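You operate a simulated robot arm through the tools that you are given. There is no shell and no other tool. Be economical: measure what you need, move in short steps, check, and stop when the job is done.

Carry out the task below with a simulated two-armed robot. There is one attempt and no reset: what you move stays moved.

TASK
Pick up the pink canister from the top of the grey side table with one hand, pass it to the other hand and put it in the inside of the tall carton. Set down upright: canister.

Only the result counts: the job must be done as asked and must still hold three seconds after the hand-in. Knocking over, shifting, dropping, spilling or breaking anything else fails it.

THE ROBOT
Two 7-joint arms with two-finger parallel grippers on one trunk, on a base that drives. Base frame: it is fixed to the floor where the robot stands at the start and does not move with it; the origin is under the middle of the robot, x ahead of it, y to its left, z up; the surface under the hand at the start is at about z = 740. Units: mm, rad, N and s.
The left shoulder is at the start at [77, 182, 1062], the right one opposite. With the tool pointing down near the work surface each hand reaches from about 300 to 760 mm from the robot's upright axis, wherever it stands, measured 20 degrees to its own side. Places, roughly: inside of the tall carton [-3900, -2400, 600]. Payload 3.91 kg a hand.
The TCP of each hand is the grasp point between the finger pads, 30 mm short of the fingertips. In the tool frame z runs along the fingers and y along their closing line. Largest opening 110 mm; finger width 20, thickness 10; the body of the gripper, 48 by 112 mm, starts 55 mm behind the TCP.
Orientation is told as [roll, pitch, yaw] about the base's x, y, z axes, in that order, counted from this pose: with the fingers straight down and closing along the base's y, the tool's x points along the base's -x, its y along +y and its z along -z.

THE INTERFACE
- The arms move only by the tool move_arm. It takes "left_deltas", "right_deltas" or both (then of equal length, played together; a hand with none holds still); each is a list that holds one entry, the list of rows, each a list of 7 numbers: the shift along the tool's x, y, z in mm, then the turn, a rotation vector about the tool's x, y, z in rad, then the finger opening in mm, from 0 to 110. In form: [[[tx, ty, tz, rx, ry, rz, claw], ...]]. A call has 1 to 10 rows; each row shifts and turns the commanded pose from where the row before left it, along the tool's axes as they then stand. A row lasts 0.2 s, in which the tool goes at most 50 mm and 0.15 rad; a call with a longer step from one row to the next is refused whole, and so is a gripper value outside its range. Where a pose cannot be reached the arm comes as near as it can. A force on the tool above 40 N (or 10 N above the force at the start of the call, whichever is more), or a blocked arm, ends the call early, and 0.2 s more pass. The fingers move at their own pace (about 72 mm/s each) and stop on an object; they squeeze with about 24 N. The grip force told is the motor's: it shows also when the fingers shut on nothing. Time passes only in rows, and 0.2 s behind the last, so rows that do not move let the fingers close. It gives the time, the measured TCP pose, the force on the tool (base axes), the opening and the grip force at its end, in the units of the frame above (readings bear some noise), with the torque about the TCP (base axes, N m) and any sound that the robot's microphone picked up.
- Cameras (640 x 400 px; columns grow to the right, rows downward): "scene" is now at [217.4, -21.1, 1233.8]; the picture's right is [-0.28, -0.96, 0.00], its down [-0.66, 0.19, -0.72] and it looks along [0.69, -0.20, -0.69] (base axes); focal length 257 px, centre (320, 200). "left" rides on the left gripper at [72, -17, -103] in its tool frame; the picture's right is [0.23, 0.97, 0.00], its down [-0.76, 0.18, -0.62] and it looks along [-0.61, 0.14, 0.78] (tool axes); focal length 222 px, centre (320, 200). "right" rides on the right gripper at [72, 17, -103] in its tool frame; the picture's right is [-0.23, 0.97, 0.00], its down [-0.76, -0.18, -0.62] and it looks along [-0.61, -0.14, 0.78] (tool axes); focal length 222 px, centre (320, 200). There is no depth. A picture from a camera that has moved, and an enlarged one, comes with that camera's place and axes in the base frame and with its lens.
- camera(camera): a new picture of that camera. No time passes.
- raise_lower(by): slides the trunk up (or, below 0, down) by that many mm; the arms and the scene camera ride with it, the base frame stays. It gives what a move gives, with no picture.
- steer(legs): drives the robot by 1 to 6 legs, each [ahead, left, turn to the left] in mm, mm and rad, along the robot's own axes; the way and the turn of a leg run together, so that a leg with both is an arc; at most 1500 mm and 3.142 rad a leg. The arms and the cameras ride along, it lands a little off, and it stops where it bumps. It gives what a move gives.
- pan_tilt(pan, tilt): turns the head with the scene camera to pan (to the left, within 1.396 rad either way) and tilt (down, from -0.506 to 1.204), counted from straight ahead of the robot. It gives what a move gives.
- close_up(camera, box): a new picture of the part [left, top, right, bottom] of that camera's present view, enlarged. No time passes.
- job_done(): hands the job in; it is judged then, once.

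Work in short steps. Places have to be worked out from the pictures, the camera data and where the tool is seen: move nearer, look again, correct. Check each grasp and each placing, and mend what went wrong. You have 120 turns and 100 pictures in all, those below and enlarged ones among them. Open the grippers and draw the arms clear of the work before you hand the job in, unless the task says otherwise; then end with one line.

The tools are called after ">>>" by a JSON object that holds its "api" and its "payload". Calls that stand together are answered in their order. move_arm: Moves the arms, as the interface text tells. Its arguments: {"type":"object","properties":{"left_deltas":{"type":"array","items":{"type":"array","items":{"type":"array","items":{"type":"number"}}}},"right_deltas":{"type":"array","items":{"type":"array","items":{"type":"array","items":{"type":"number"}}}}},"required":[]} The other tools are called the same way: raise_lower (by) slides the trunk up or down; steer (legs) drives the base; pan_tilt (pan, tilt) turns the head that bears the scene camera; camera (camera) takes a picture; close_up (camera, box) takes an enlarged picture of a part of a camera's view; job_done () hands the job in.

At the start:

```text
t: 0.0
left_ee_pos: [490.1, 92.8, 1038.7]
left_ee_rot: [0.0, -0.001, 0.001]
left_force: [-0.2, -0.4, -0.6]
left_ft_torque: [0.03, -0.01, 0.01]
left_finger_gap: 110.0
left_grasp_force: 0.1
right_ee_pos: [498.8, -330.2, 984.2]
right_ee_rot: [0.0, 0.0, 0.0]
right_force: [-0.7, 0.5, 0.6]
right_ft_torque: [0.01, -0.04, 0.01]
right_finger_gap: 110.0
right_grasp_force: 0.1
trunk travel left (down, up): [-325.0, 189.0]
robot x, y, heading: [-1.2, -3.6, 0.003]
head pan, tilt: [-0.281, 0.763]
```

scene: 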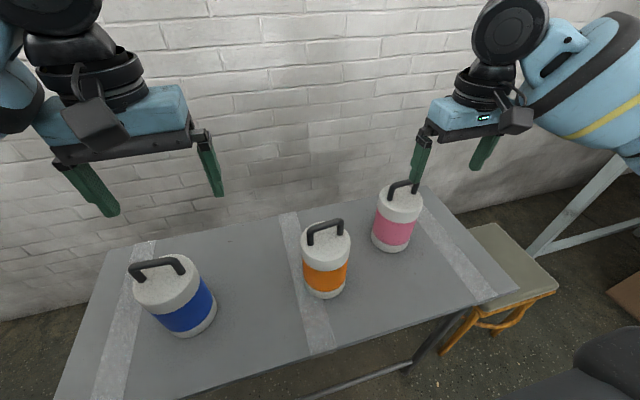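
right: 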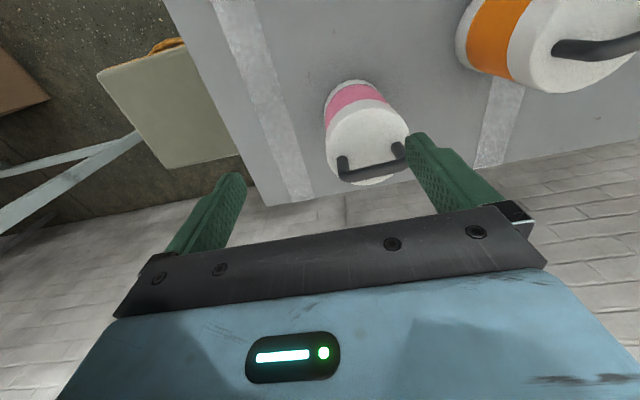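
left: 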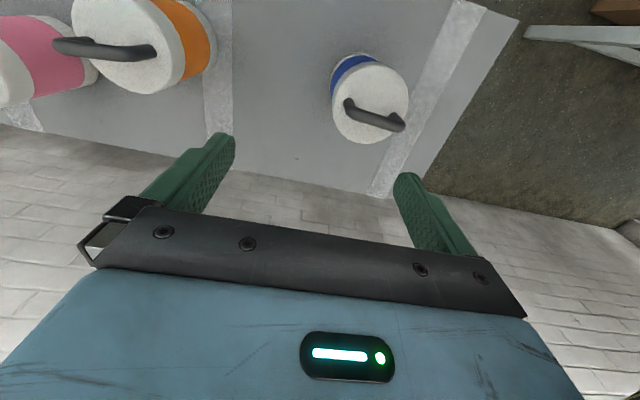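

The pink canister stands at about [555, -300] with a handle on its lid. I'll enlarge the views to measure its body and handle.

>>> {"api": "close_up", "payload": {"camera": "scene", "box": [340, 160, 468, 260]}}

>>> {"api": "close_up", "payload": {"camera": "right", "box": [280, 60, 440, 200]}}

```text
4.00 times, centred on (404, 210) of scene
camera zoom: at [217.4, -21.1, 1233.8], right [-0.28, -0.96, 0.0], down [-0.66, 0.19, -0.72], along [0.69, -0.2, -0.69], focal length 1030 px, centre (-16, 160)
```

zoom: 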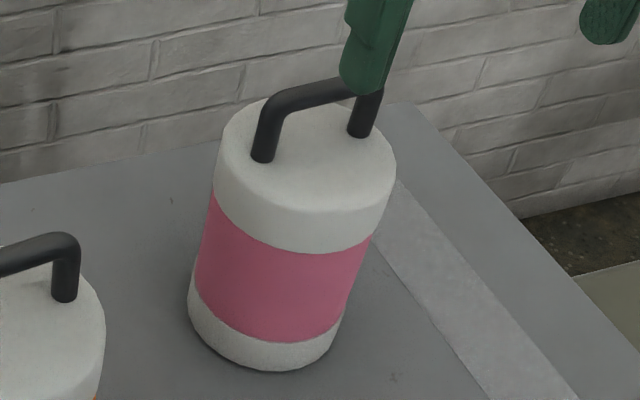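

```text
2.86 times, centred on (360, 130) of right
camera zoom: at [426.5, -312.6, 1087.8], right [0.23, 0.97, 0.0], down [0.76, -0.18, 0.62], along [0.61, -0.14, -0.78], focal length 635 px, centre (206, 400)
```

zoom: 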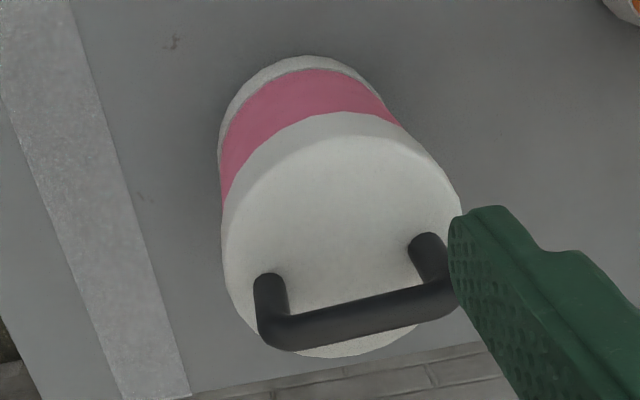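

Triangulating the handle feet in both views puts the canister axis near [536, -287]. The lid is at about z 880, the diameter is about 88, and the bar runs along y. I'll take the body from the side with the right hand, pitched about 20° below level. The left hand can then take the handle from above. First I back the right hand off and turn it.

>>> {"api": "move_arm", "payload": {"right_deltas": [[[40, -25, 12, 0, 0, 0, 110], [39, -25, 12, 0, 0, 0, 110], [0, 0, 0, 0, 0, -0.15, 110], [0, 0, 0, 0, 0, -0.15, 110], [0, 0, 0, 0, 0, -0.15, 110], [0, 0, 0, 0, 0, -0.15, 110], [0, 0, 0, 0, -0.15, 0, 110], [0, 0, 0, 0, -0.15, 0, 110], [0, 0, 0, 0, -0.15, 0, 110], [0, 0, 0, 0, -0.15, 0, 110]]]}}

>>> {"api": "move_arm", "payload": {"right_deltas": [[[0, 0, 0, 0, -0.15, 0, 110], [0, 0, 0, 0, -0.15, 0, 110], [0, 0, 0, 0, -0.15, 0, 110], [0, 0, 0, 0, -0.15, 0, 110], [0, 0, 0, 0, 0, 0, 110]]]}}

>>> {"api": "camera", "payload": {"camera": "scene"}}

>>> {"api": "camera", "payload": {"camera": "right"}}

```text
t: 2.2
left_ee_pos: [488.9, 94.3, 1039.2]
left_ee_rot: [0.0, 0.0, 0.003]
left_force: [-0.2, -1.3, -0.4]
left_ft_torque: [0.01, -0.02, -0.04]
left_finger_gap: 110.1
left_grasp_force: 0.0
right_ee_pos: [419.5, -380.0, 959.7]
right_ee_rot: [-0.002, -0.601, 0.602]
right_force: [0.4, 0.0, -0.9]
right_ft_torque: [0.01, -0.01, 0.0]
right_finger_gap: 109.9
right_grasp_force: 0.1
trunk travel left (down, up): [-325.0, 189.0]
robot x, y, heading: [1.3, 2.5, 0.003]
head pan, tilt: [-0.281, 0.763]
```

```text
t: 3.4
left_ee_pos: [491.1, 94.1, 1038.8]
left_ee_rot: [0.0, 0.0, 0.003]
left_force: [-1.0, 0.4, 0.2]
left_ft_torque: [0.0, -0.03, 0.0]
left_finger_gap: 110.2
left_grasp_force: 0.0
right_ee_pos: [420.5, -379.2, 960.1]
right_ee_rot: [-0.003, -1.2, 0.603]
right_force: [0.0, -0.7, 0.2]
right_ft_torque: [0.01, 0.0, 0.01]
right_finger_gap: 110.0
right_grasp_force: 0.0
trunk travel left (down, up): [-325.0, 189.0]
robot x, y, heading: [-1.9, 1.7, 0.003]
head pan, tilt: [-0.281, 0.763]
```

```text
94 pictures are left
camera scene: at [217.6, -20.7, 1233.8], right [-0.28, -0.96, 0.0], down [-0.66, 0.19, -0.72], along [0.69, -0.2, -0.69], focal length 257 px, centre (320, 200)
```

scene: 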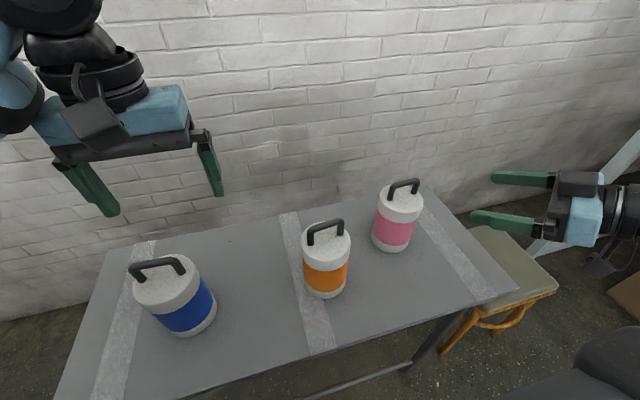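

```text
93 pictures are left
camera right: at [309.7, -434.4, 929.8], right [-0.48, 0.85, 0.21], down [-0.15, -0.32, 0.94], along [0.86, 0.42, 0.28], focal length 222 px, centre (320, 200)
```

right: 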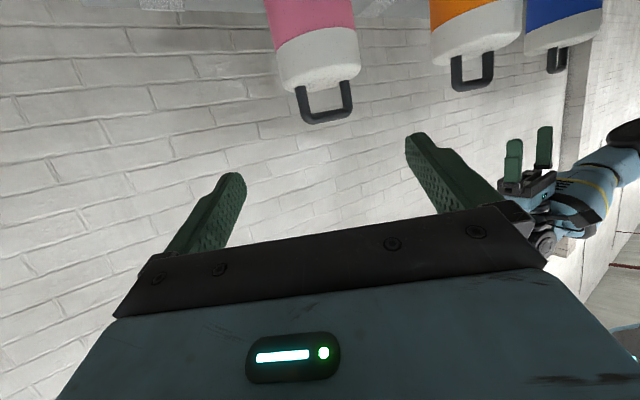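

The hand is level and clear, and the new right view confirms the axis at about y -288. I move to a pre-grasp point 105 mm short along the approach line.

>>> {"api": "move_arm", "payload": {"right_deltas": [[[29.1, 3.6, 26.2, 0, 0, 0, 110], [29.1, 3.6, 26.2, 0, 0, 0, 110], [29.2, 3.5, 26.3, 0, 0, 0, 110], [0, 0, 0, 0, 0, 0, 110]]]}}

>>> {"api": "camera", "payload": {"camera": "scene"}}

>>> {"api": "camera", "payload": {"camera": "right"}}

```text
t: 4.4
left_ee_pos: [489.5, 94.5, 1039.0]
left_ee_rot: [0.0, 0.0, 0.001]
left_force: [0.5, 0.6, -0.3]
left_ft_torque: [0.0, -0.01, -0.01]
left_finger_gap: 110.3
left_grasp_force: 0.1
right_ee_pos: [450.4, -347.4, 849.1]
right_ee_rot: [-0.006, -1.2, 0.606]
right_force: [0.1, 0.3, -0.8]
right_ft_torque: [0.01, -0.05, 0.0]
right_finger_gap: 110.0
right_grasp_force: 0.1
trunk travel left (down, up): [-325.0, 189.0]
robot x, y, heading: [1.1, 1.3, -0.0]
head pan, tilt: [-0.281, 0.763]
```

```text
92 pictures are left
camera scene: at [217.0, -21.0, 1233.9], right [-0.28, -0.96, 0.0], down [-0.66, 0.19, -0.72], along [0.69, -0.2, -0.69], focal length 257 px, centre (320, 200)
```

scene: 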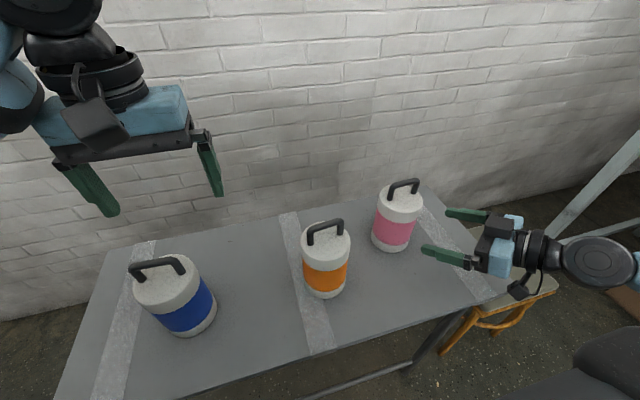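

```text
91 pictures are left
camera right: at [338.9, -403.8, 819.8], right [-0.48, 0.85, 0.21], down [-0.15, -0.32, 0.94], along [0.86, 0.42, 0.28], focal length 222 px, centre (320, 200)
```

right: 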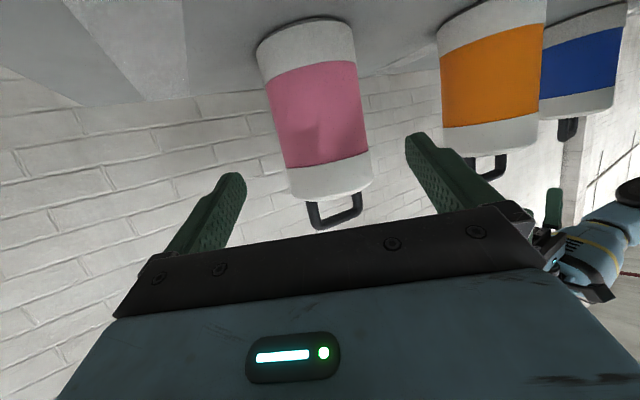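

The canister axis sits within 2 mm of the gripper's midline (body about 87 mm across). I advance 103 mm along the fingers.

>>> {"api": "move_arm", "payload": {"right_deltas": [[[0, -1, 20, 0, 0, 0, 110], [0, -1, 20, 0, 0, 0, 110], [0, 0, 20, 0, 0, 0, 110], [0, 0, 20, 0, 0, 0, 110], [0, 0, 13, 0, 0, 0, 110], [0, 0, 10, 0, 0, 0, 110], [0, 0, 0, 0, 0, 0, 110]]]}}

>>> {"api": "camera", "payload": {"camera": "scene"}}

>>> {"api": "camera", "payload": {"camera": "right"}}

```text
t: 6.0
left_ee_pos: [489.2, 93.1, 1039.0]
left_ee_rot: [0.0, -0.001, 0.001]
left_force: [0.5, 0.7, -0.6]
left_ft_torque: [0.02, 0.04, 0.02]
left_finger_gap: 109.9
left_grasp_force: 0.1
right_ee_pos: [529.1, -295.2, 812.0]
right_ee_rot: [-0.003, -1.2, 0.602]
right_force: [-0.2, 0.2, -0.3]
right_ft_torque: [-0.03, -0.02, 0.0]
right_finger_gap: 110.2
right_grasp_force: 0.0
trunk travel left (down, up): [-325.0, 189.0]
robot x, y, heading: [-0.4, -0.3, 0.002]
head pan, tilt: [-0.281, 0.763]
```

```text
90 pictures are left
camera scene: at [217.2, -21.1, 1233.8], right [-0.28, -0.96, 0.0], down [-0.66, 0.19, -0.72], along [0.69, -0.2, -0.69], focal length 257 px, centre (320, 200)
```

scene: 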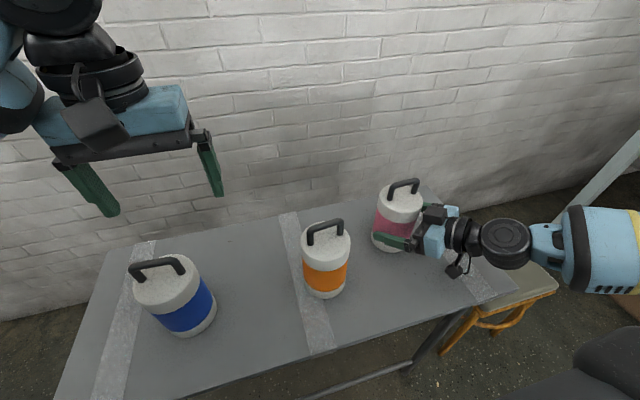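

```text
89 pictures are left
camera right: at [418.1, -349.2, 782.8], right [-0.48, 0.85, 0.21], down [-0.15, -0.32, 0.94], along [0.86, 0.42, 0.28], focal length 222 px, centre (320, 200)
```

right: 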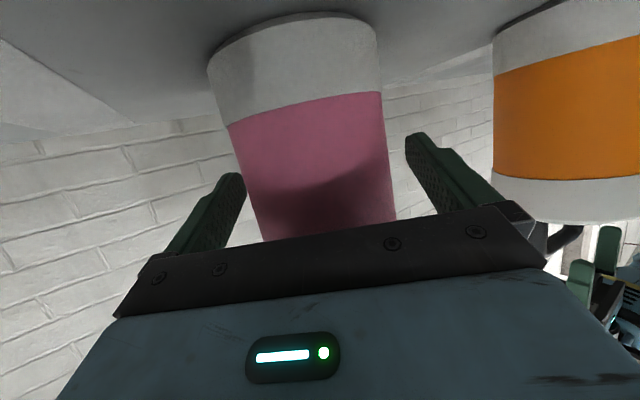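

The canister stands between the fingers, so I close.

>>> {"api": "move_arm", "payload": {"right_deltas": [[[0, 0, 0, 0, 0, 0, 95], [0, 0, 0, 0, 0, 0, 85], [0, 0, 0, 0, 0, 0, 75], [0, 0, 0, 0, 0, 0, 70], [0, 0, 0, 0, 0, 0, 70]]]}}

>>> {"api": "close_up", "payload": {"camera": "scene", "box": [340, 160, 500, 260]}}

```text
t: 7.2
left_ee_pos: [489.1, 94.2, 1039.5]
left_ee_rot: [0.002, 0.002, 0.0]
left_force: [-0.9, 0.1, 0.1]
left_ft_torque: [0.01, 0.01, 0.0]
left_finger_gap: 110.0
left_grasp_force: 0.2
right_ee_pos: [529.4, -294.5, 812.5]
right_ee_rot: [-0.003, -1.2, 0.603]
right_force: [1.3, -1.8, 0.8]
right_ft_torque: [-0.06, -0.09, -0.05]
right_finger_gap: 85.0
right_grasp_force: 24.0
trunk travel left (down, up): [-325.0, 189.0]
robot x, y, heading: [-2.5, 0.9, 0.001]
head pan, tilt: [-0.281, 0.763]
```

```text
4.00 times, centred on (420, 210) of scene
camera zoom: at [217.5, -21.2, 1233.8], right [-0.28, -0.96, 0.0], down [-0.66, 0.19, -0.72], along [0.69, -0.2, -0.69], focal length 1030 px, centre (-80, 160)
```

zoom: 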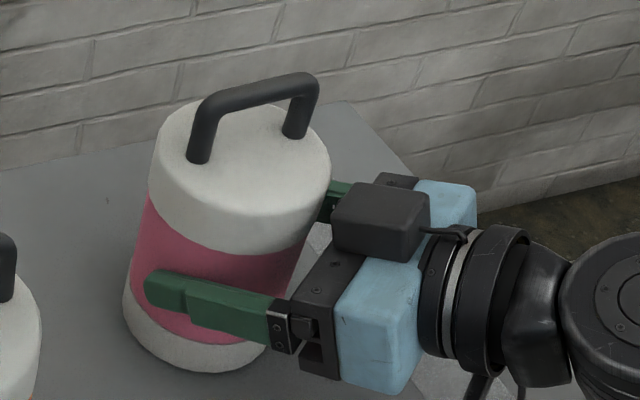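

Both pads hold the body (85 mm, 24 N). I lift slowly, straight up 120 mm.

>>> {"api": "move_arm", "payload": {"right_deltas": [[[-9.3, 0, -3.6, 0, 0, 0, 65], [-9.3, 0, -3.6, 0, 0, 0, 65], [-18.6, 0, -7.2, 0, 0, 0, 65], [-18.6, 0, -7.2, 0, 0, 0, 65], [-18.6, 0, -7.2, 0, 0, 0, 65], [-18.6, 0, -7.2, 0, 0, 0, 65], [-18.6, 0, -7.2, 0, 0, 0, 65]]]}}

>>> {"api": "camera", "payload": {"camera": "scene"}}

```text
t: 8.8
left_ee_pos: [490.1, 93.9, 1038.8]
left_ee_rot: [0.001, -0.001, 0.001]
left_force: [0.3, -0.6, -0.4]
left_ft_torque: [0.01, -0.02, 0.03]
left_finger_gap: 110.0
left_grasp_force: 0.1
right_ee_pos: [544.9, -291.3, 911.8]
right_ee_rot: [-0.001, -1.204, 0.599]
right_force: [0.5, -0.4, -5.7]
right_ft_torque: [-0.03, 0.03, -0.02]
right_finger_gap: 85.5
right_grasp_force: 24.3
right hand out of reach, approached as far as the arm can: row 6, 7
trunk travel left (down, up): [-325.0, 189.0]
robot x, y, heading: [1.4, -0.8, 0.001]
head pan, tilt: [-0.281, 0.763]
```

```text
87 pictures are left
camera scene: at [217.9, -21.1, 1233.7], right [-0.28, -0.96, 0.0], down [-0.66, 0.19, -0.72], along [0.69, -0.2, -0.69], focal length 257 px, centre (320, 200)
```

scene: 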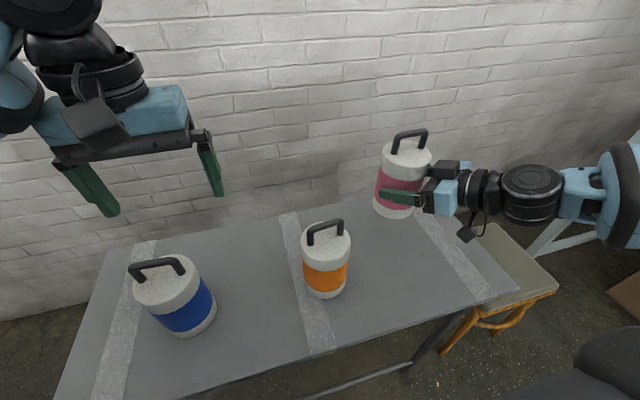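

Holding well: the load is about 5.5 N, and the arm is near its reach limit there. Before driving back, I look to both sides for obstacles and the carton.

>>> {"api": "pan_tilt", "payload": {"pan": -1.39, "tilt": 0.5}}

>>> {"api": "camera", "payload": {"camera": "scene"}}

>>> {"api": "pan_tilt", "payload": {"pan": 1.39, "tilt": 0.5}}

>>> {"api": "camera", "payload": {"camera": "scene"}}

```text
t: 10.1
left_ee_pos: [490.9, 94.3, 1038.9]
left_ee_rot: [0.0, 0.002, 0.002]
left_force: [0.2, -0.3, 0.5]
left_ft_torque: [0.0, 0.02, 0.0]
left_finger_gap: 109.9
left_grasp_force: 0.1
right_ee_pos: [544.5, -291.0, 913.1]
right_ee_rot: [0.001, -1.206, 0.602]
right_force: [-0.2, 0.3, -6.2]
right_ft_torque: [-0.04, 0.05, -0.02]
right_finger_gap: 85.3
right_grasp_force: 24.1
trunk travel left (down, up): [-325.0, 189.0]
robot x, y, heading: [-0.7, 4.7, 0.002]
head pan, tilt: [-1.389, 0.499]
```

```text
86 pictures are left
camera scene: at [155.2, -87.9, 1256.7], right [-0.98, -0.18, 0.0], down [-0.09, 0.47, -0.88], along [0.16, -0.86, -0.48], focal length 257 px, centre (320, 200)
```

scene: 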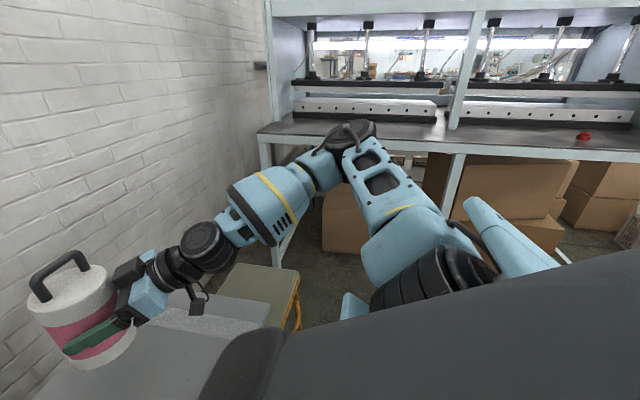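

```text
t: 12.6
left_ee_pos: [490.7, 92.7, 1038.2]
left_ee_rot: [0.0, 0.001, 0.002]
left_force: [-0.1, 0.4, 0.3]
left_ft_torque: [0.01, -0.03, 0.02]
left_finger_gap: 110.1
left_grasp_force: 0.0
right_ee_pos: [543.9, -290.9, 912.2]
right_ee_rot: [0.0, -1.207, 0.602]
right_force: [0.4, 0.8, -4.4]
right_ft_torque: [-0.03, 0.04, 0.0]
right_finger_gap: 85.3
right_grasp_force: 23.7
trunk travel left (down, up): [-325.0, 189.0]
robot x, y, heading: [-1.3, -3.5, -0.001]
head pan, tilt: [1.389, 0.499]
```

```text
85 pictures are left
camera scene: at [155.2, 91.1, 1256.7], right [0.98, -0.18, 0.0], down [-0.09, -0.47, -0.88], along [0.16, 0.86, -0.48], focal length 257 px, centre (320, 200)
```

scene: 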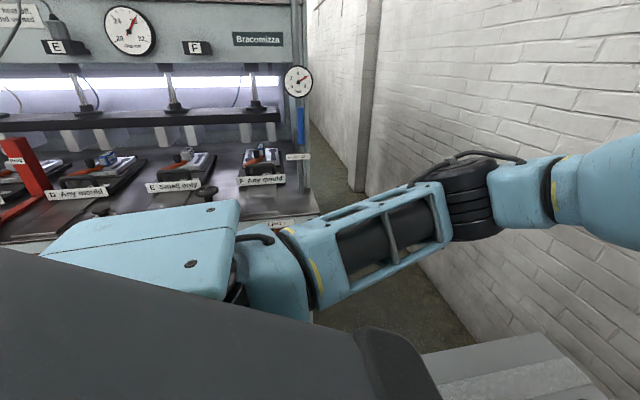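

The aisle between the benches seems free close by. I back straight away from the table by 350 mm to get room for the handover.

>>> {"api": "steer", "payload": {"legs": [[-350, 0, 0]]}}

>>> {"api": "pan_tilt", "payload": {"pan": -0.1, "tilt": 0.7}}

>>> {"api": "camera", "payload": {"camera": "scene"}}

```text
t: 14.9
left_ee_pos: [138.1, 93.8, 1038.5]
left_ee_rot: [-0.001, -0.001, 0.001]
left_force: [0.8, 0.3, -0.5]
left_ft_torque: [-0.01, -0.02, 0.04]
left_finger_gap: 110.1
left_grasp_force: 0.0
right_ee_pos: [191.9, -290.9, 912.6]
right_ee_rot: [0.0, -1.206, 0.602]
right_force: [-1.9, -0.4, -5.3]
right_ft_torque: [-0.07, 0.08, -0.01]
right_finger_gap: 84.9
right_grasp_force: 23.9
trunk travel left (down, up): [-325.0, 189.0]
robot x, y, heading: [-350.5, -0.3, -0.0]
head pan, tilt: [1.389, 0.499]
```

```text
t: 16.5
left_ee_pos: [137.3, 91.7, 1039.1]
left_ee_rot: [0.0, 0.0, -0.001]
left_force: [-0.2, 0.4, -0.3]
left_ft_torque: [0.02, -0.01, 0.01]
left_finger_gap: 110.1
left_grasp_force: 0.2
right_ee_pos: [191.7, -289.9, 911.8]
right_ee_rot: [0.0, -1.208, 0.599]
right_force: [0.0, -0.5, -5.2]
right_ft_torque: [-0.04, 0.06, 0.0]
right_finger_gap: 85.3
right_grasp_force: 23.9
trunk travel left (down, up): [-325.0, 189.0]
robot x, y, heading: [-349.2, 0.4, -0.003]
head pan, tilt: [-0.099, 0.7]
```

```text
84 pictures are left
camera scene: at [-129.3, -6.8, 1239.0], right [-0.1, -0.99, 0.0], down [-0.64, 0.06, -0.76], along [0.76, -0.08, -0.64], focal length 257 px, centre (320, 200)
```

scene: 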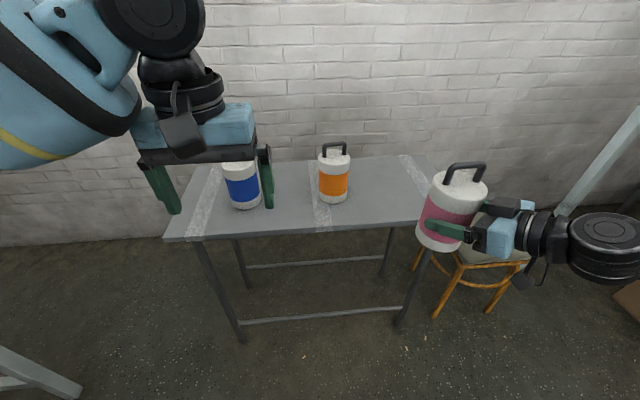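

Everything is clear in front. I bring the canister toward the midline and turn the right hand inward by 0.6 rad.

>>> {"api": "move_arm", "payload": {"right_deltas": [[[4.1, 30.7, 4.2, 0, 0, 0, 65], [4.1, 30.7, 4.2, 0, 0, 0, 65], [4.1, 30.7, 4.2, 0, 0, 0, 65], [4.1, 30.7, 4.2, 0, 0, 0, 65], [4.1, 30.7, 4.2, 0, 0, 0, 65], [4.1, 30.7, 4.2, 0, 0, 0, 65], [0, 0, 0, -0.139, 0, -0.054, 65], [0, 0, 0, -0.139, 0, -0.054, 65], [0, 0, 0, -0.139, 0, -0.054, 65], [0, 0, 0, -0.139, 0, -0.054, 65]]]}}

>>> {"api": "camera", "payload": {"camera": "scene"}}

>>> {"api": "camera", "payload": {"camera": "left"}}

```text
t: 18.7
left_ee_pos: [136.9, 93.6, 1038.2]
left_ee_rot: [0.0, 0.002, 0.0]
left_force: [0.1, -0.1, -0.2]
left_ft_torque: [0.03, 0.02, -0.05]
left_finger_gap: 110.0
left_grasp_force: 0.0
right_ee_pos: [99.7, -132.2, 878.7]
right_ee_rot: [0.0, -1.201, 1.198]
right_force: [0.2, 0.0, -5.1]
right_ft_torque: [-0.09, 0.08, 0.01]
right_finger_gap: 84.9
right_grasp_force: 23.9
trunk travel left (down, up): [-325.0, 189.0]
robot x, y, heading: [-353.5, -1.2, -0.001]
head pan, tilt: [-0.099, 0.7]
```

```text
83 pictures are left
camera scene: at [-129.2, -7.4, 1238.9], right [-0.1, -0.99, 0.0], down [-0.64, 0.07, -0.76], along [0.76, -0.08, -0.64], focal length 257 px, centre (320, 200)
```

scene: 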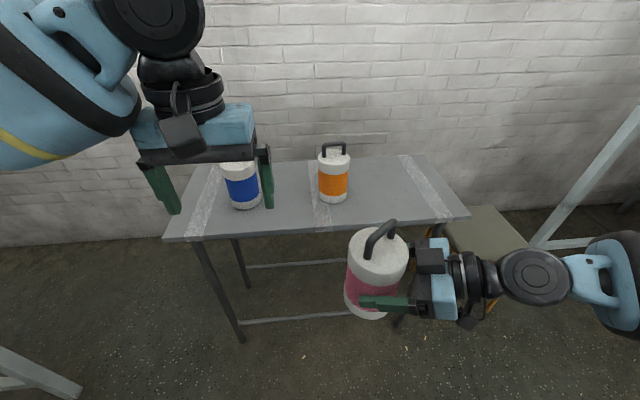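

```text
82 pictures are left
camera left: at [65.8, 75.2, 1142.5], right [-0.23, 0.97, 0.0], down [0.76, 0.18, 0.62], along [0.61, 0.14, -0.78], focal length 222 px, centre (320, 200)
```

left: 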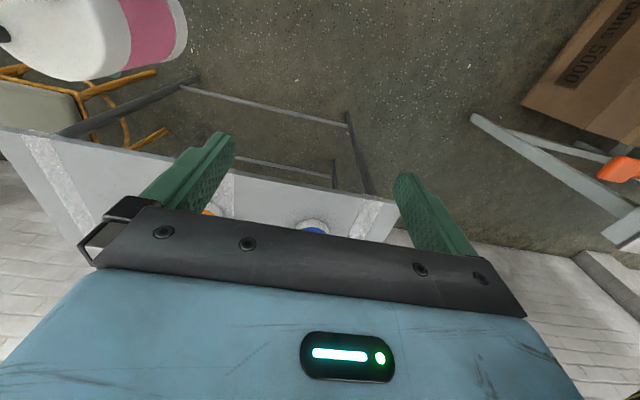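

The canister hangs near [103, -124]. I raise the left hand and turn it -0.97 rad so its fingers close across the handle bar, and start moving over.

>>> {"api": "move_arm", "payload": {"left_deltas": [[[0, 0, -35, 0, 0, 0.1, 110], [0, 0, -35, 0, 0, 0.145, 110], [0, 0, 0, 0, 0, 0.145, 110], [0, 0, 0, 0, 0, 0.145, 110], [0, 0, 0, 0, 0, 0.145, 110], [0, 0, 0, 0, 0, 0.145, 110], [0, 0, 0, 0, 0, 0.145, 110], [40, 0, 0, 0, 0, 0, 110], [0, 0, 0, 0, 0, 0, 110]]]}}

>>> {"api": "camera", "payload": {"camera": "left"}}

>>> {"api": "camera", "payload": {"camera": "scene"}}

```text
t: 20.7
left_ee_pos: [115.6, 125.1, 1108.7]
left_ee_rot: [0.0, 0.003, -0.969]
left_force: [-0.4, -0.3, -0.8]
left_ft_torque: [0.03, 0.01, 0.0]
left_finger_gap: 110.0
left_grasp_force: 0.1
right_ee_pos: [99.4, -130.8, 879.6]
right_ee_rot: [-0.006, -1.205, 1.203]
right_force: [0.3, 0.0, -5.5]
right_ft_torque: [-0.05, 0.01, 0.01]
right_finger_gap: 85.0
right_grasp_force: 24.1
trunk travel left (down, up): [-325.0, 189.0]
robot x, y, heading: [-355.4, -0.2, -0.003]
head pan, tilt: [-0.099, 0.7]
```

```text
81 pictures are left
camera left: at [61.3, 174.8, 1213.2], right [0.68, 0.74, 0.0], down [0.58, -0.53, 0.62], along [0.46, -0.42, -0.78], focal length 222 px, centre (320, 200)
```

left: 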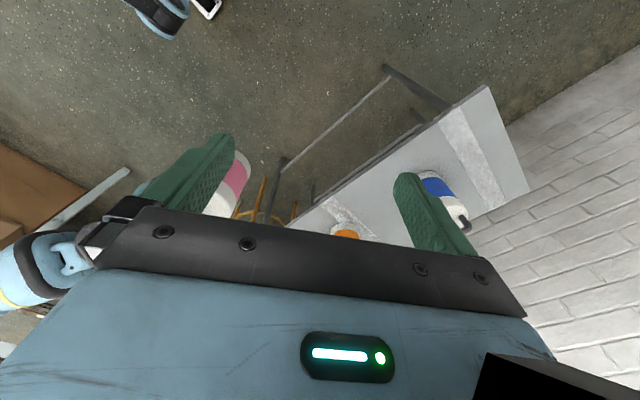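

```text
80 pictures are left
camera scene: at [-128.9, -7.8, 1238.9], right [-0.1, -0.99, 0.0], down [-0.64, 0.07, -0.76], along [0.76, -0.08, -0.64], focal length 257 px, centre (320, 200)
```

scene: 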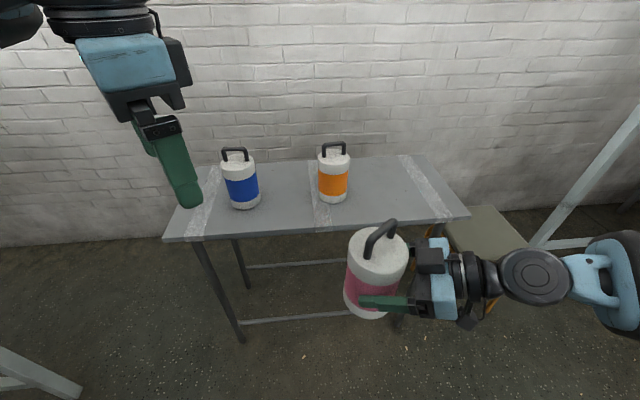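

I move the left hand across at z 1108, well above the handle, stopping a little short to look.

>>> {"api": "move_arm", "payload": {"left_deltas": [[[-38, -30, 0, 0, 0, 0, 110], [-38, -30, 0, 0, 0, 0, 110], [-38, -30, 0, 0, 0, 0, 110], [-38, -30, 0, 0, 0, 0, 110], [0, -30, 0, 0, 0, 0, 110], [0, 0, 0, 0, 0, 0, 110]]]}}

>>> {"api": "camera", "payload": {"camera": "left"}}

>>> {"api": "close_up", "payload": {"camera": "scene", "box": [300, 120, 460, 220]}}

>>> {"api": "camera", "payload": {"camera": "scene"}}

```text
t: 22.1
left_ee_pos: [75.0, -82.3, 1110.7]
left_ee_rot: [0.002, -0.001, -0.969]
left_force: [0.0, -0.1, 0.1]
left_ft_torque: [-0.01, -0.01, 0.0]
left_finger_gap: 109.8
left_grasp_force: 0.1
right_ee_pos: [100.2, -130.5, 880.5]
right_ee_rot: [-0.007, -1.205, 1.202]
right_force: [0.2, -0.4, -5.5]
right_ft_torque: [-0.05, 0.02, 0.0]
right_finger_gap: 85.3
right_grasp_force: 24.1
trunk travel left (down, up): [-325.0, 189.0]
robot x, y, heading: [-355.4, 2.7, -0.001]
head pan, tilt: [-0.099, 0.7]
```

```text
79 pictures are left
camera left: at [22.0, -33.8, 1213.3], right [0.67, 0.74, 0.0], down [0.58, -0.53, 0.62], along [0.46, -0.42, -0.78], focal length 222 px, centre (320, 200)
```

left: 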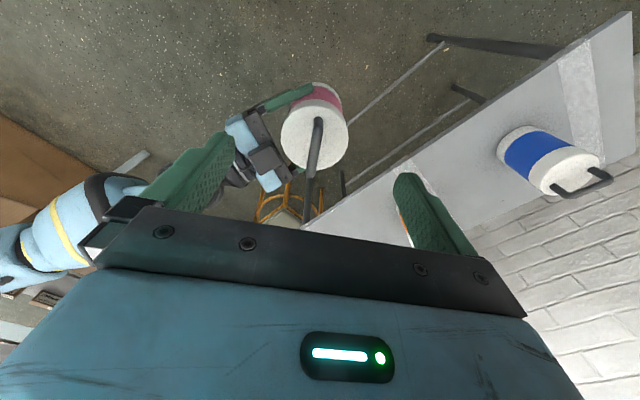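

```text
4.00 times, centred on (380, 170) of scene
camera zoom: at [-129.1, -6.9, 1238.9], right [-0.1, -0.99, 0.0], down [-0.64, 0.06, -0.76], along [0.76, -0.08, -0.64], focal length 1030 px, centre (80, 320)
```

zoom: 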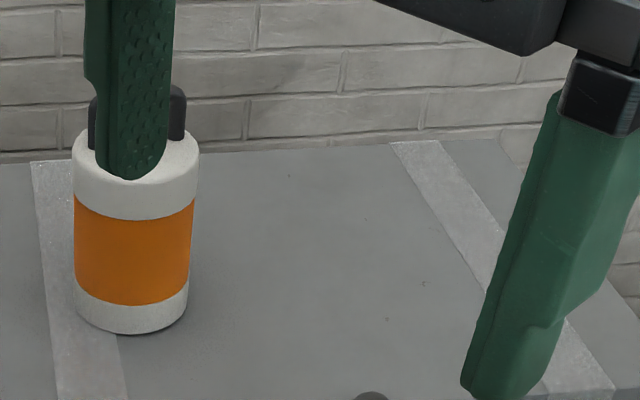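

```text
77 pictures are left
camera scene: at [-129.1, -6.9, 1238.9], right [-0.1, -0.99, 0.0], down [-0.64, 0.06, -0.76], along [0.76, -0.08, -0.64], focal length 257 px, centre (320, 200)
```

scene: 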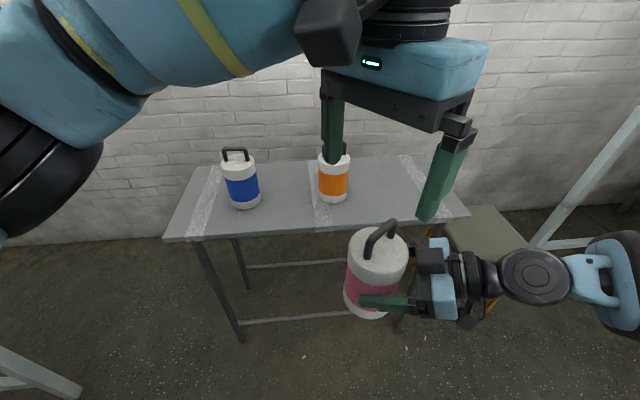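

I enlarge the handle in both views to triangulate it.

>>> {"api": "close_up", "payload": {"camera": "left", "box": [240, 70, 400, 210]}}

>>> {"api": "close_up", "payload": {"camera": "scene", "box": [330, 210, 458, 330]}}

```text
2.86 times, centred on (320, 140) of left
camera zoom: at [22.0, -33.8, 1213.3], right [0.67, 0.74, 0.0], down [0.58, -0.53, 0.62], along [0.46, -0.42, -0.78], focal length 635 px, centre (320, 371)
```

zoom: 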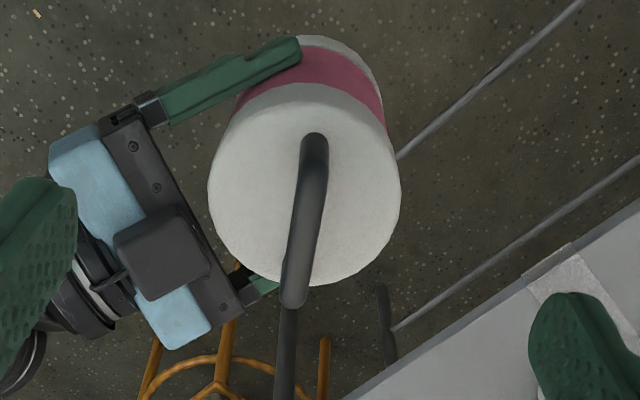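

```text
3.33 times, centred on (394, 270) of scene
camera zoom: at [-129.1, -6.9, 1238.9], right [-0.1, -0.99, 0.0], down [-0.64, 0.06, -0.76], along [0.76, -0.08, -0.64], focal length 858 px, centre (73, -33)
```

zoom: 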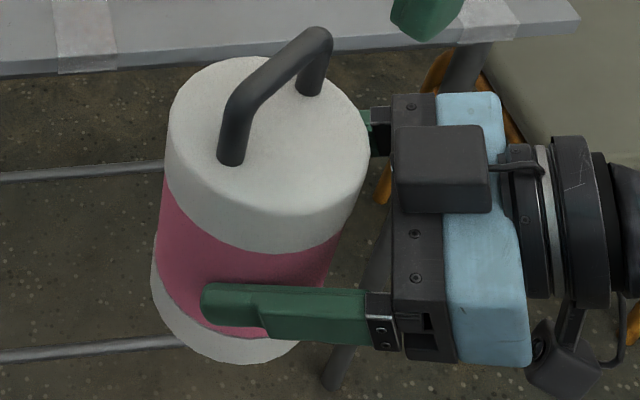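

Triangulated: bar centre [101.5, -116.5, 982], lid z 950, with the bar along the left tool's x. I centre the left hand, narrow its opening to 50 and come down halfway.

>>> {"api": "move_arm", "payload": {"left_deltas": [[[-22, 1.3, 0, 0, 0, 0, 50], [-21.2, 1.2, 0, 0, 0, 0, 50], [0, 0, 20, 0, 0, 0, 50], [0, 0, 20, 0, 0, 0, 50], [0, 0, 20, 0, 0, 0, 50], [0, 0, 10, 0, 0, 0, 50], [0, 0, 0, 0, 0, 0, 50]]]}}

>>> {"api": "camera", "payload": {"camera": "left"}}

>>> {"api": "camera", "payload": {"camera": "scene"}}

```text
t: 23.7
left_ee_pos: [103.9, -117.2, 1036.9]
left_ee_rot: [0.0, -0.001, -0.969]
left_force: [-0.1, 0.7, 0.5]
left_ft_torque: [0.0, -0.02, 0.01]
left_finger_gap: 50.0
left_grasp_force: 0.1
right_ee_pos: [98.6, -131.9, 879.5]
right_ee_rot: [-0.009, -1.206, 1.204]
right_force: [1.3, -0.5, -5.0]
right_ft_torque: [-0.08, 0.01, -0.01]
right_finger_gap: 85.1
right_grasp_force: 24.1
trunk travel left (down, up): [-325.0, 189.0]
robot x, y, heading: [-349.2, 0.6, -0.001]
head pan, tilt: [-0.099, 0.7]
```

```text
74 pictures are left
camera left: at [49.8, -67.4, 1142.2], right [0.67, 0.74, 0.0], down [0.58, -0.53, 0.62], along [0.46, -0.42, -0.78], focal length 222 px, centre (320, 200)
```

left: 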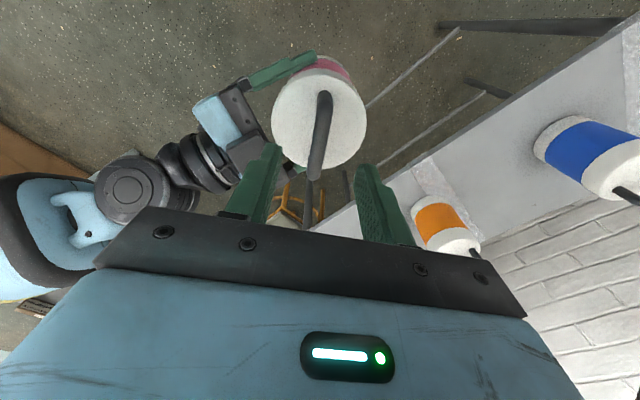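

```text
73 pictures are left
camera scene: at [-129.4, -6.7, 1239.0], right [-0.1, -0.99, 0.0], down [-0.64, 0.06, -0.76], along [0.76, -0.08, -0.64], focal length 257 px, centre (320, 200)
```

scene: 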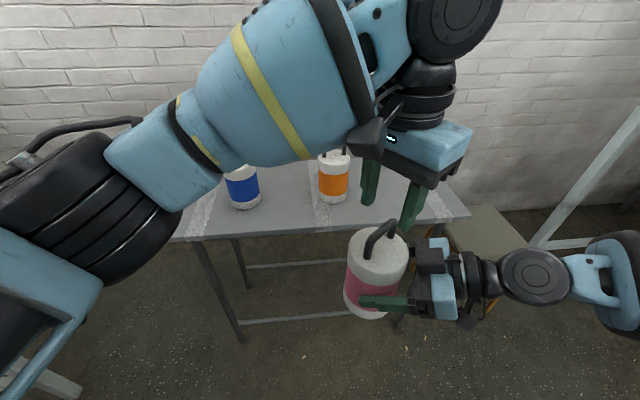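

The bar is centred between the fingers within 2–3 mm. I descend to TCP z about 989.

>>> {"api": "move_arm", "payload": {"left_deltas": [[[0, -1.5, 12, 0, 0, 0, 50], [0, 0, 12, 0, 0, 0, 50], [0, 0, 12, 0, 0, 0, 50], [0, 0, 12, 0, 0, 0, 50], [0, 0, 0, 0, 0, 0, 50]]]}}

>>> {"api": "camera", "payload": {"camera": "left"}}

>>> {"api": "close_up", "payload": {"camera": "scene", "box": [320, 160, 480, 320]}}

```text
t: 24.9
left_ee_pos: [102.3, -119.5, 991.4]
left_ee_rot: [-0.001, 0.001, -0.968]
left_force: [-0.4, -0.1, 0.5]
left_ft_torque: [-0.02, -0.01, 0.02]
left_finger_gap: 50.1
left_grasp_force: 0.0
right_ee_pos: [100.5, -131.3, 880.0]
right_ee_rot: [-0.009, -1.204, 1.205]
right_force: [0.0, 0.3, -4.6]
right_ft_torque: [-0.08, 0.02, -0.02]
right_finger_gap: 85.2
right_grasp_force: 24.5
trunk travel left (down, up): [-325.0, 189.0]
robot x, y, heading: [-351.9, -1.6, -0.004]
head pan, tilt: [-0.099, 0.7]
```

```text
72 pictures are left
camera left: at [48.1, -69.3, 1095.4], right [0.67, 0.74, 0.0], down [0.58, -0.53, 0.62], along [0.46, -0.42, -0.78], focal length 222 px, centre (320, 200)
```

left: 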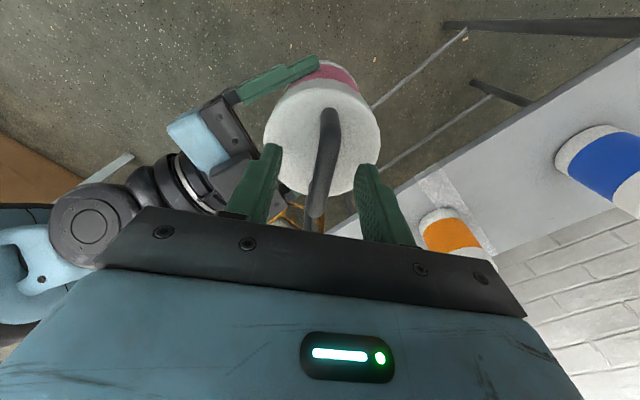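

```text
2.50 times, centred on (400, 240) of scene
camera zoom: at [-129.5, -6.8, 1239.0], right [-0.1, -0.99, 0.0], down [-0.64, 0.06, -0.76], along [0.76, -0.08, -0.64], focal length 644 px, centre (120, 100)
```

zoom: 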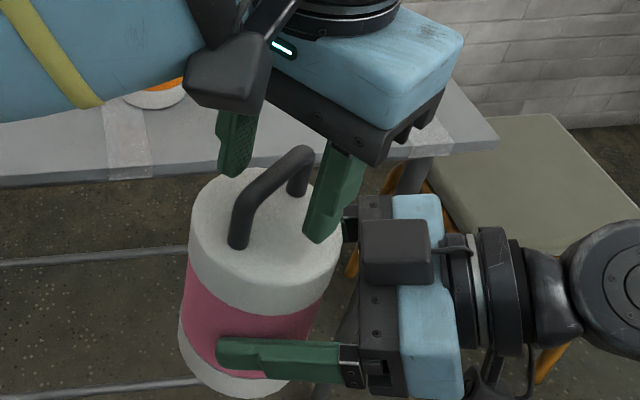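

The fingers straddle the bar, though slightly toward its far end. I shift 4 mm along it and close.

>>> {"api": "move_arm", "payload": {"left_deltas": [[[4, 0, 0, 0, 0, 0, 50], [0, 0, 0, 0, 0, 0, 30], [0, 0, 0, 0, 0, 0, 15], [0, 0, 0, 0, 0, 0, 5], [0, 0, 0, 0, 0, 0, 0], [0, 0, 0, 0, 0, 0, 0]]]}}

>>> {"api": "close_up", "payload": {"camera": "scene", "box": [320, 160, 480, 320]}}

>>> {"api": "camera", "payload": {"camera": "left"}}

```text
t: 26.3
left_ee_pos: [101.4, -116.4, 992.6]
left_ee_rot: [-0.001, 0.001, -0.967]
left_force: [4.4, 3.9, -0.2]
left_ft_torque: [0.06, -0.06, 0.52]
left_finger_gap: 12.5
left_grasp_force: 24.1
right_ee_pos: [100.1, -131.8, 879.7]
right_ee_rot: [-0.008, -1.205, 1.204]
right_force: [-5.2, -3.1, -4.1]
right_ft_torque: [0.29, -0.46, -0.42]
right_finger_gap: 85.3
right_grasp_force: 24.1
trunk travel left (down, up): [-325.0, 189.0]
robot x, y, heading: [-349.9, -3.3, 0.002]
head pan, tilt: [-0.099, 0.7]
```

```text
2.50 times, centred on (400, 240) of scene
camera zoom: at [-129.4, -6.8, 1239.0], right [-0.1, -0.99, 0.0], down [-0.64, 0.06, -0.76], along [0.76, -0.08, -0.64], focal length 644 px, centre (120, 100)
```

zoom: 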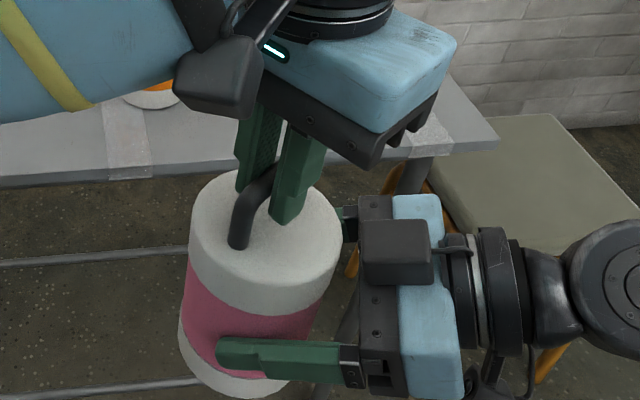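

```text
69 pictures are left
camera left: at [46.5, -65.7, 1095.3], right [0.67, 0.74, 0.0], down [0.58, -0.53, 0.62], along [0.46, -0.42, -0.78], focal length 222 px, centre (320, 200)
```

left: 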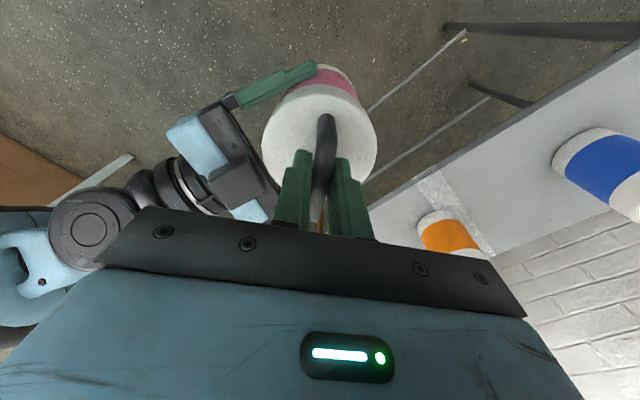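

The left hand grips the bar (12.5 mm, 24 N). Now I open the right hand.

>>> {"api": "move_arm", "payload": {"right_deltas": [[[0, 0, 0, 0, 0, 0, 90], [0, 0, 0, 0, 0, 0, 100], [0, 0, 0, 0, 0, 0, 110], [0, 0, 0, 0, 0, 0, 110]]]}}

>>> {"api": "close_up", "payload": {"camera": "scene", "box": [320, 160, 480, 320]}}

>>> {"api": "camera", "payload": {"camera": "right"}}

```text
t: 27.3
left_ee_pos: [100.0, -116.1, 991.2]
left_ee_rot: [0.001, 0.0, -0.969]
left_force: [-0.6, -0.5, 0.4]
left_ft_torque: [0.03, 0.03, 0.0]
left_finger_gap: 11.8
left_grasp_force: 24.0
right_ee_pos: [98.6, -131.2, 880.1]
right_ee_rot: [-0.009, -1.204, 1.204]
right_force: [0.1, -0.1, -0.3]
right_ft_torque: [0.0, -0.02, 0.02]
right_finger_gap: 110.0
right_grasp_force: 0.2
trunk travel left (down, up): [-325.0, 189.0]
robot x, y, heading: [-353.4, -3.3, 0.001]
head pan, tilt: [-0.099, 0.7]
```

```text
2.50 times, centred on (400, 240) of scene
camera zoom: at [-129.4, -6.8, 1239.0], right [-0.1, -0.99, 0.0], down [-0.64, 0.06, -0.76], along [0.76, -0.08, -0.64], focal length 644 px, centre (120, 100)
```

zoom: 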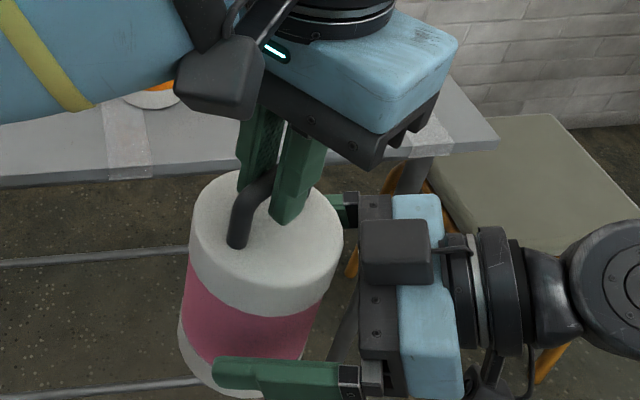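

```text
67 pictures are left
camera right: at [39.3, -238.0, 849.7], right [-0.88, 0.43, 0.21], down [0.05, -0.35, 0.93], along [0.48, 0.83, 0.29], focal length 222 px, centre (320, 200)
```

right: 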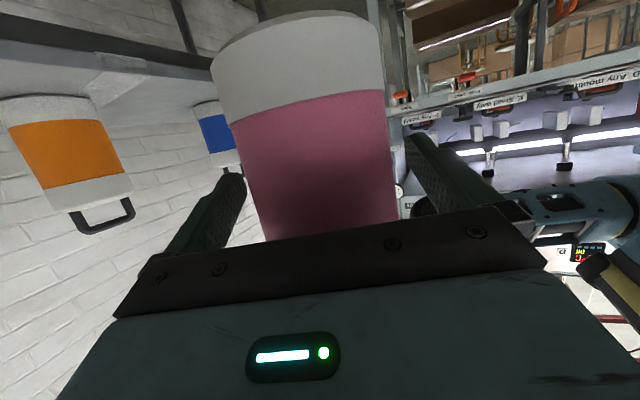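

The canister hangs free from the left hand. I withdraw the right hand level and backward.

>>> {"api": "move_arm", "payload": {"right_deltas": [[[7.2, 0, -18.6, 0, 0, 0, 110], [7.2, 0, -18.6, 0, 0, 0, 110], [10.8, 0, -28, 0, 0, 0, 110], [14.4, 0, -37.2, 0, 0, 0, 110], [14.4, 0, -37.2, 0, 0, 0, 110], [0, 0, 0, 0, 0, 0, 110]]]}}

>>> {"api": "camera", "payload": {"camera": "scene"}}

```text
t: 28.7
left_ee_pos: [102.0, -115.9, 991.3]
left_ee_rot: [-0.001, 0.0, -0.968]
left_force: [0.7, -0.4, 0.1]
left_ft_torque: [0.01, 0.01, -0.03]
left_finger_gap: 11.6
left_grasp_force: 23.9
right_ee_pos: [45.9, -270.9, 879.5]
right_ee_rot: [-0.009, -1.203, 1.205]
right_force: [-0.7, -0.7, 0.4]
right_ft_torque: [-0.02, 0.0, 0.0]
right_finger_gap: 110.1
right_grasp_force: 0.0
trunk travel left (down, up): [-325.0, 189.0]
robot x, y, heading: [-353.0, 1.1, 0.003]
head pan, tilt: [-0.099, 0.7]
```

```text
66 pictures are left
camera scene: at [-129.1, -6.7, 1238.9], right [-0.1, -0.99, 0.0], down [-0.64, 0.06, -0.76], along [0.76, -0.08, -0.64], focal length 257 px, centre (320, 200)
```

scene: 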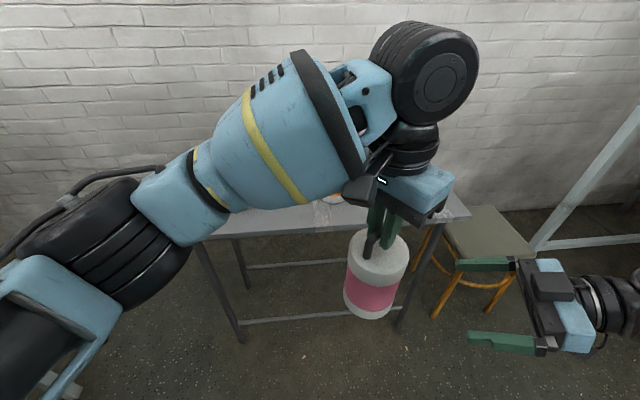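

The handover is complete and the canister hangs upright. I swing the left hand back to its own side and tilt the head up to scan the room before driving.

>>> {"api": "move_arm", "payload": {"left_deltas": [[[20, 14, 0, 0, 0, 0, 0], [30, 20, 0, 0, 0, 0, 0], [30, 20, 0, 0, 0, 0, 0], [30, 20, 0, 0, 0, 0, 0], [30, 20, 0, 0, 0, 0, 0], [20, 14, 0, 0, 0, 0, 0], [10, 7, 0, 0, 0, 0, 0], [0, 0, 0, 0, 0, 0, 0]]]}}

>>> {"api": "pan_tilt", "payload": {"pan": -1.39, "tilt": 0.3}}

>>> {"api": "camera", "payload": {"camera": "scene"}}

>>> {"api": "camera", "payload": {"camera": "left"}}

```text
t: 30.5
left_ee_pos: [99.6, 88.6, 991.4]
left_ee_rot: [0.003, 0.001, -0.97]
left_force: [0.5, 0.6, 0.1]
left_ft_torque: [0.0, 0.0, 0.01]
left_finger_gap: 11.5
left_grasp_force: 24.0
right_ee_pos: [44.8, -269.7, 881.1]
right_ee_rot: [-0.008, -1.204, 1.206]
right_force: [-0.6, 0.1, 0.4]
right_ft_torque: [0.0, 0.01, 0.02]
right_finger_gap: 109.9
right_grasp_force: 0.0
trunk travel left (down, up): [-325.0, 189.0]
robot x, y, heading: [-355.8, 1.2, 0.003]
head pan, tilt: [-0.099, 0.7]
```

```text
t: 31.9
left_ee_pos: [100.0, 90.0, 990.4]
left_ee_rot: [0.0, 0.0, -0.968]
left_force: [-0.1, 0.1, -0.1]
left_ft_torque: [0.04, -0.01, -0.02]
left_finger_gap: 11.8
left_grasp_force: 24.0
right_ee_pos: [46.8, -269.5, 881.0]
right_ee_rot: [-0.008, -1.205, 1.204]
right_force: [-0.7, 1.3, -0.2]
right_ft_torque: [-0.03, 0.04, 0.01]
right_finger_gap: 110.1
right_grasp_force: 0.0
trunk travel left (down, up): [-325.0, 189.0]
robot x, y, heading: [-352.1, 2.3, -0.005]
head pan, tilt: [-1.389, 0.3]
```

```text
65 pictures are left
camera scene: at [-197.1, -89.9, 1275.1], right [-0.98, -0.18, 0.0], down [-0.05, 0.29, -0.96], along [0.17, -0.94, -0.3], focal length 257 px, centre (320, 200)
```

scene: 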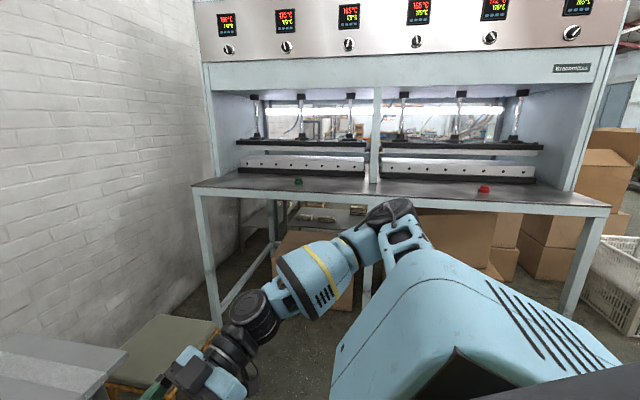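

```text
64 pictures are left
camera left: at [45.2, 139.0, 1094.8], right [0.67, 0.74, 0.0], down [0.58, -0.53, 0.62], along [0.46, -0.42, -0.78], focal length 222 px, centre (320, 200)
```

left: 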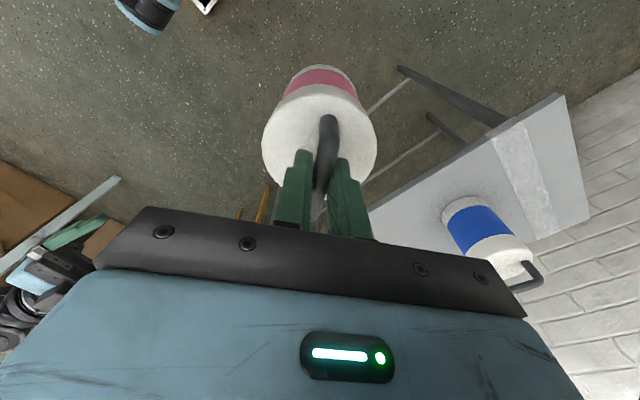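

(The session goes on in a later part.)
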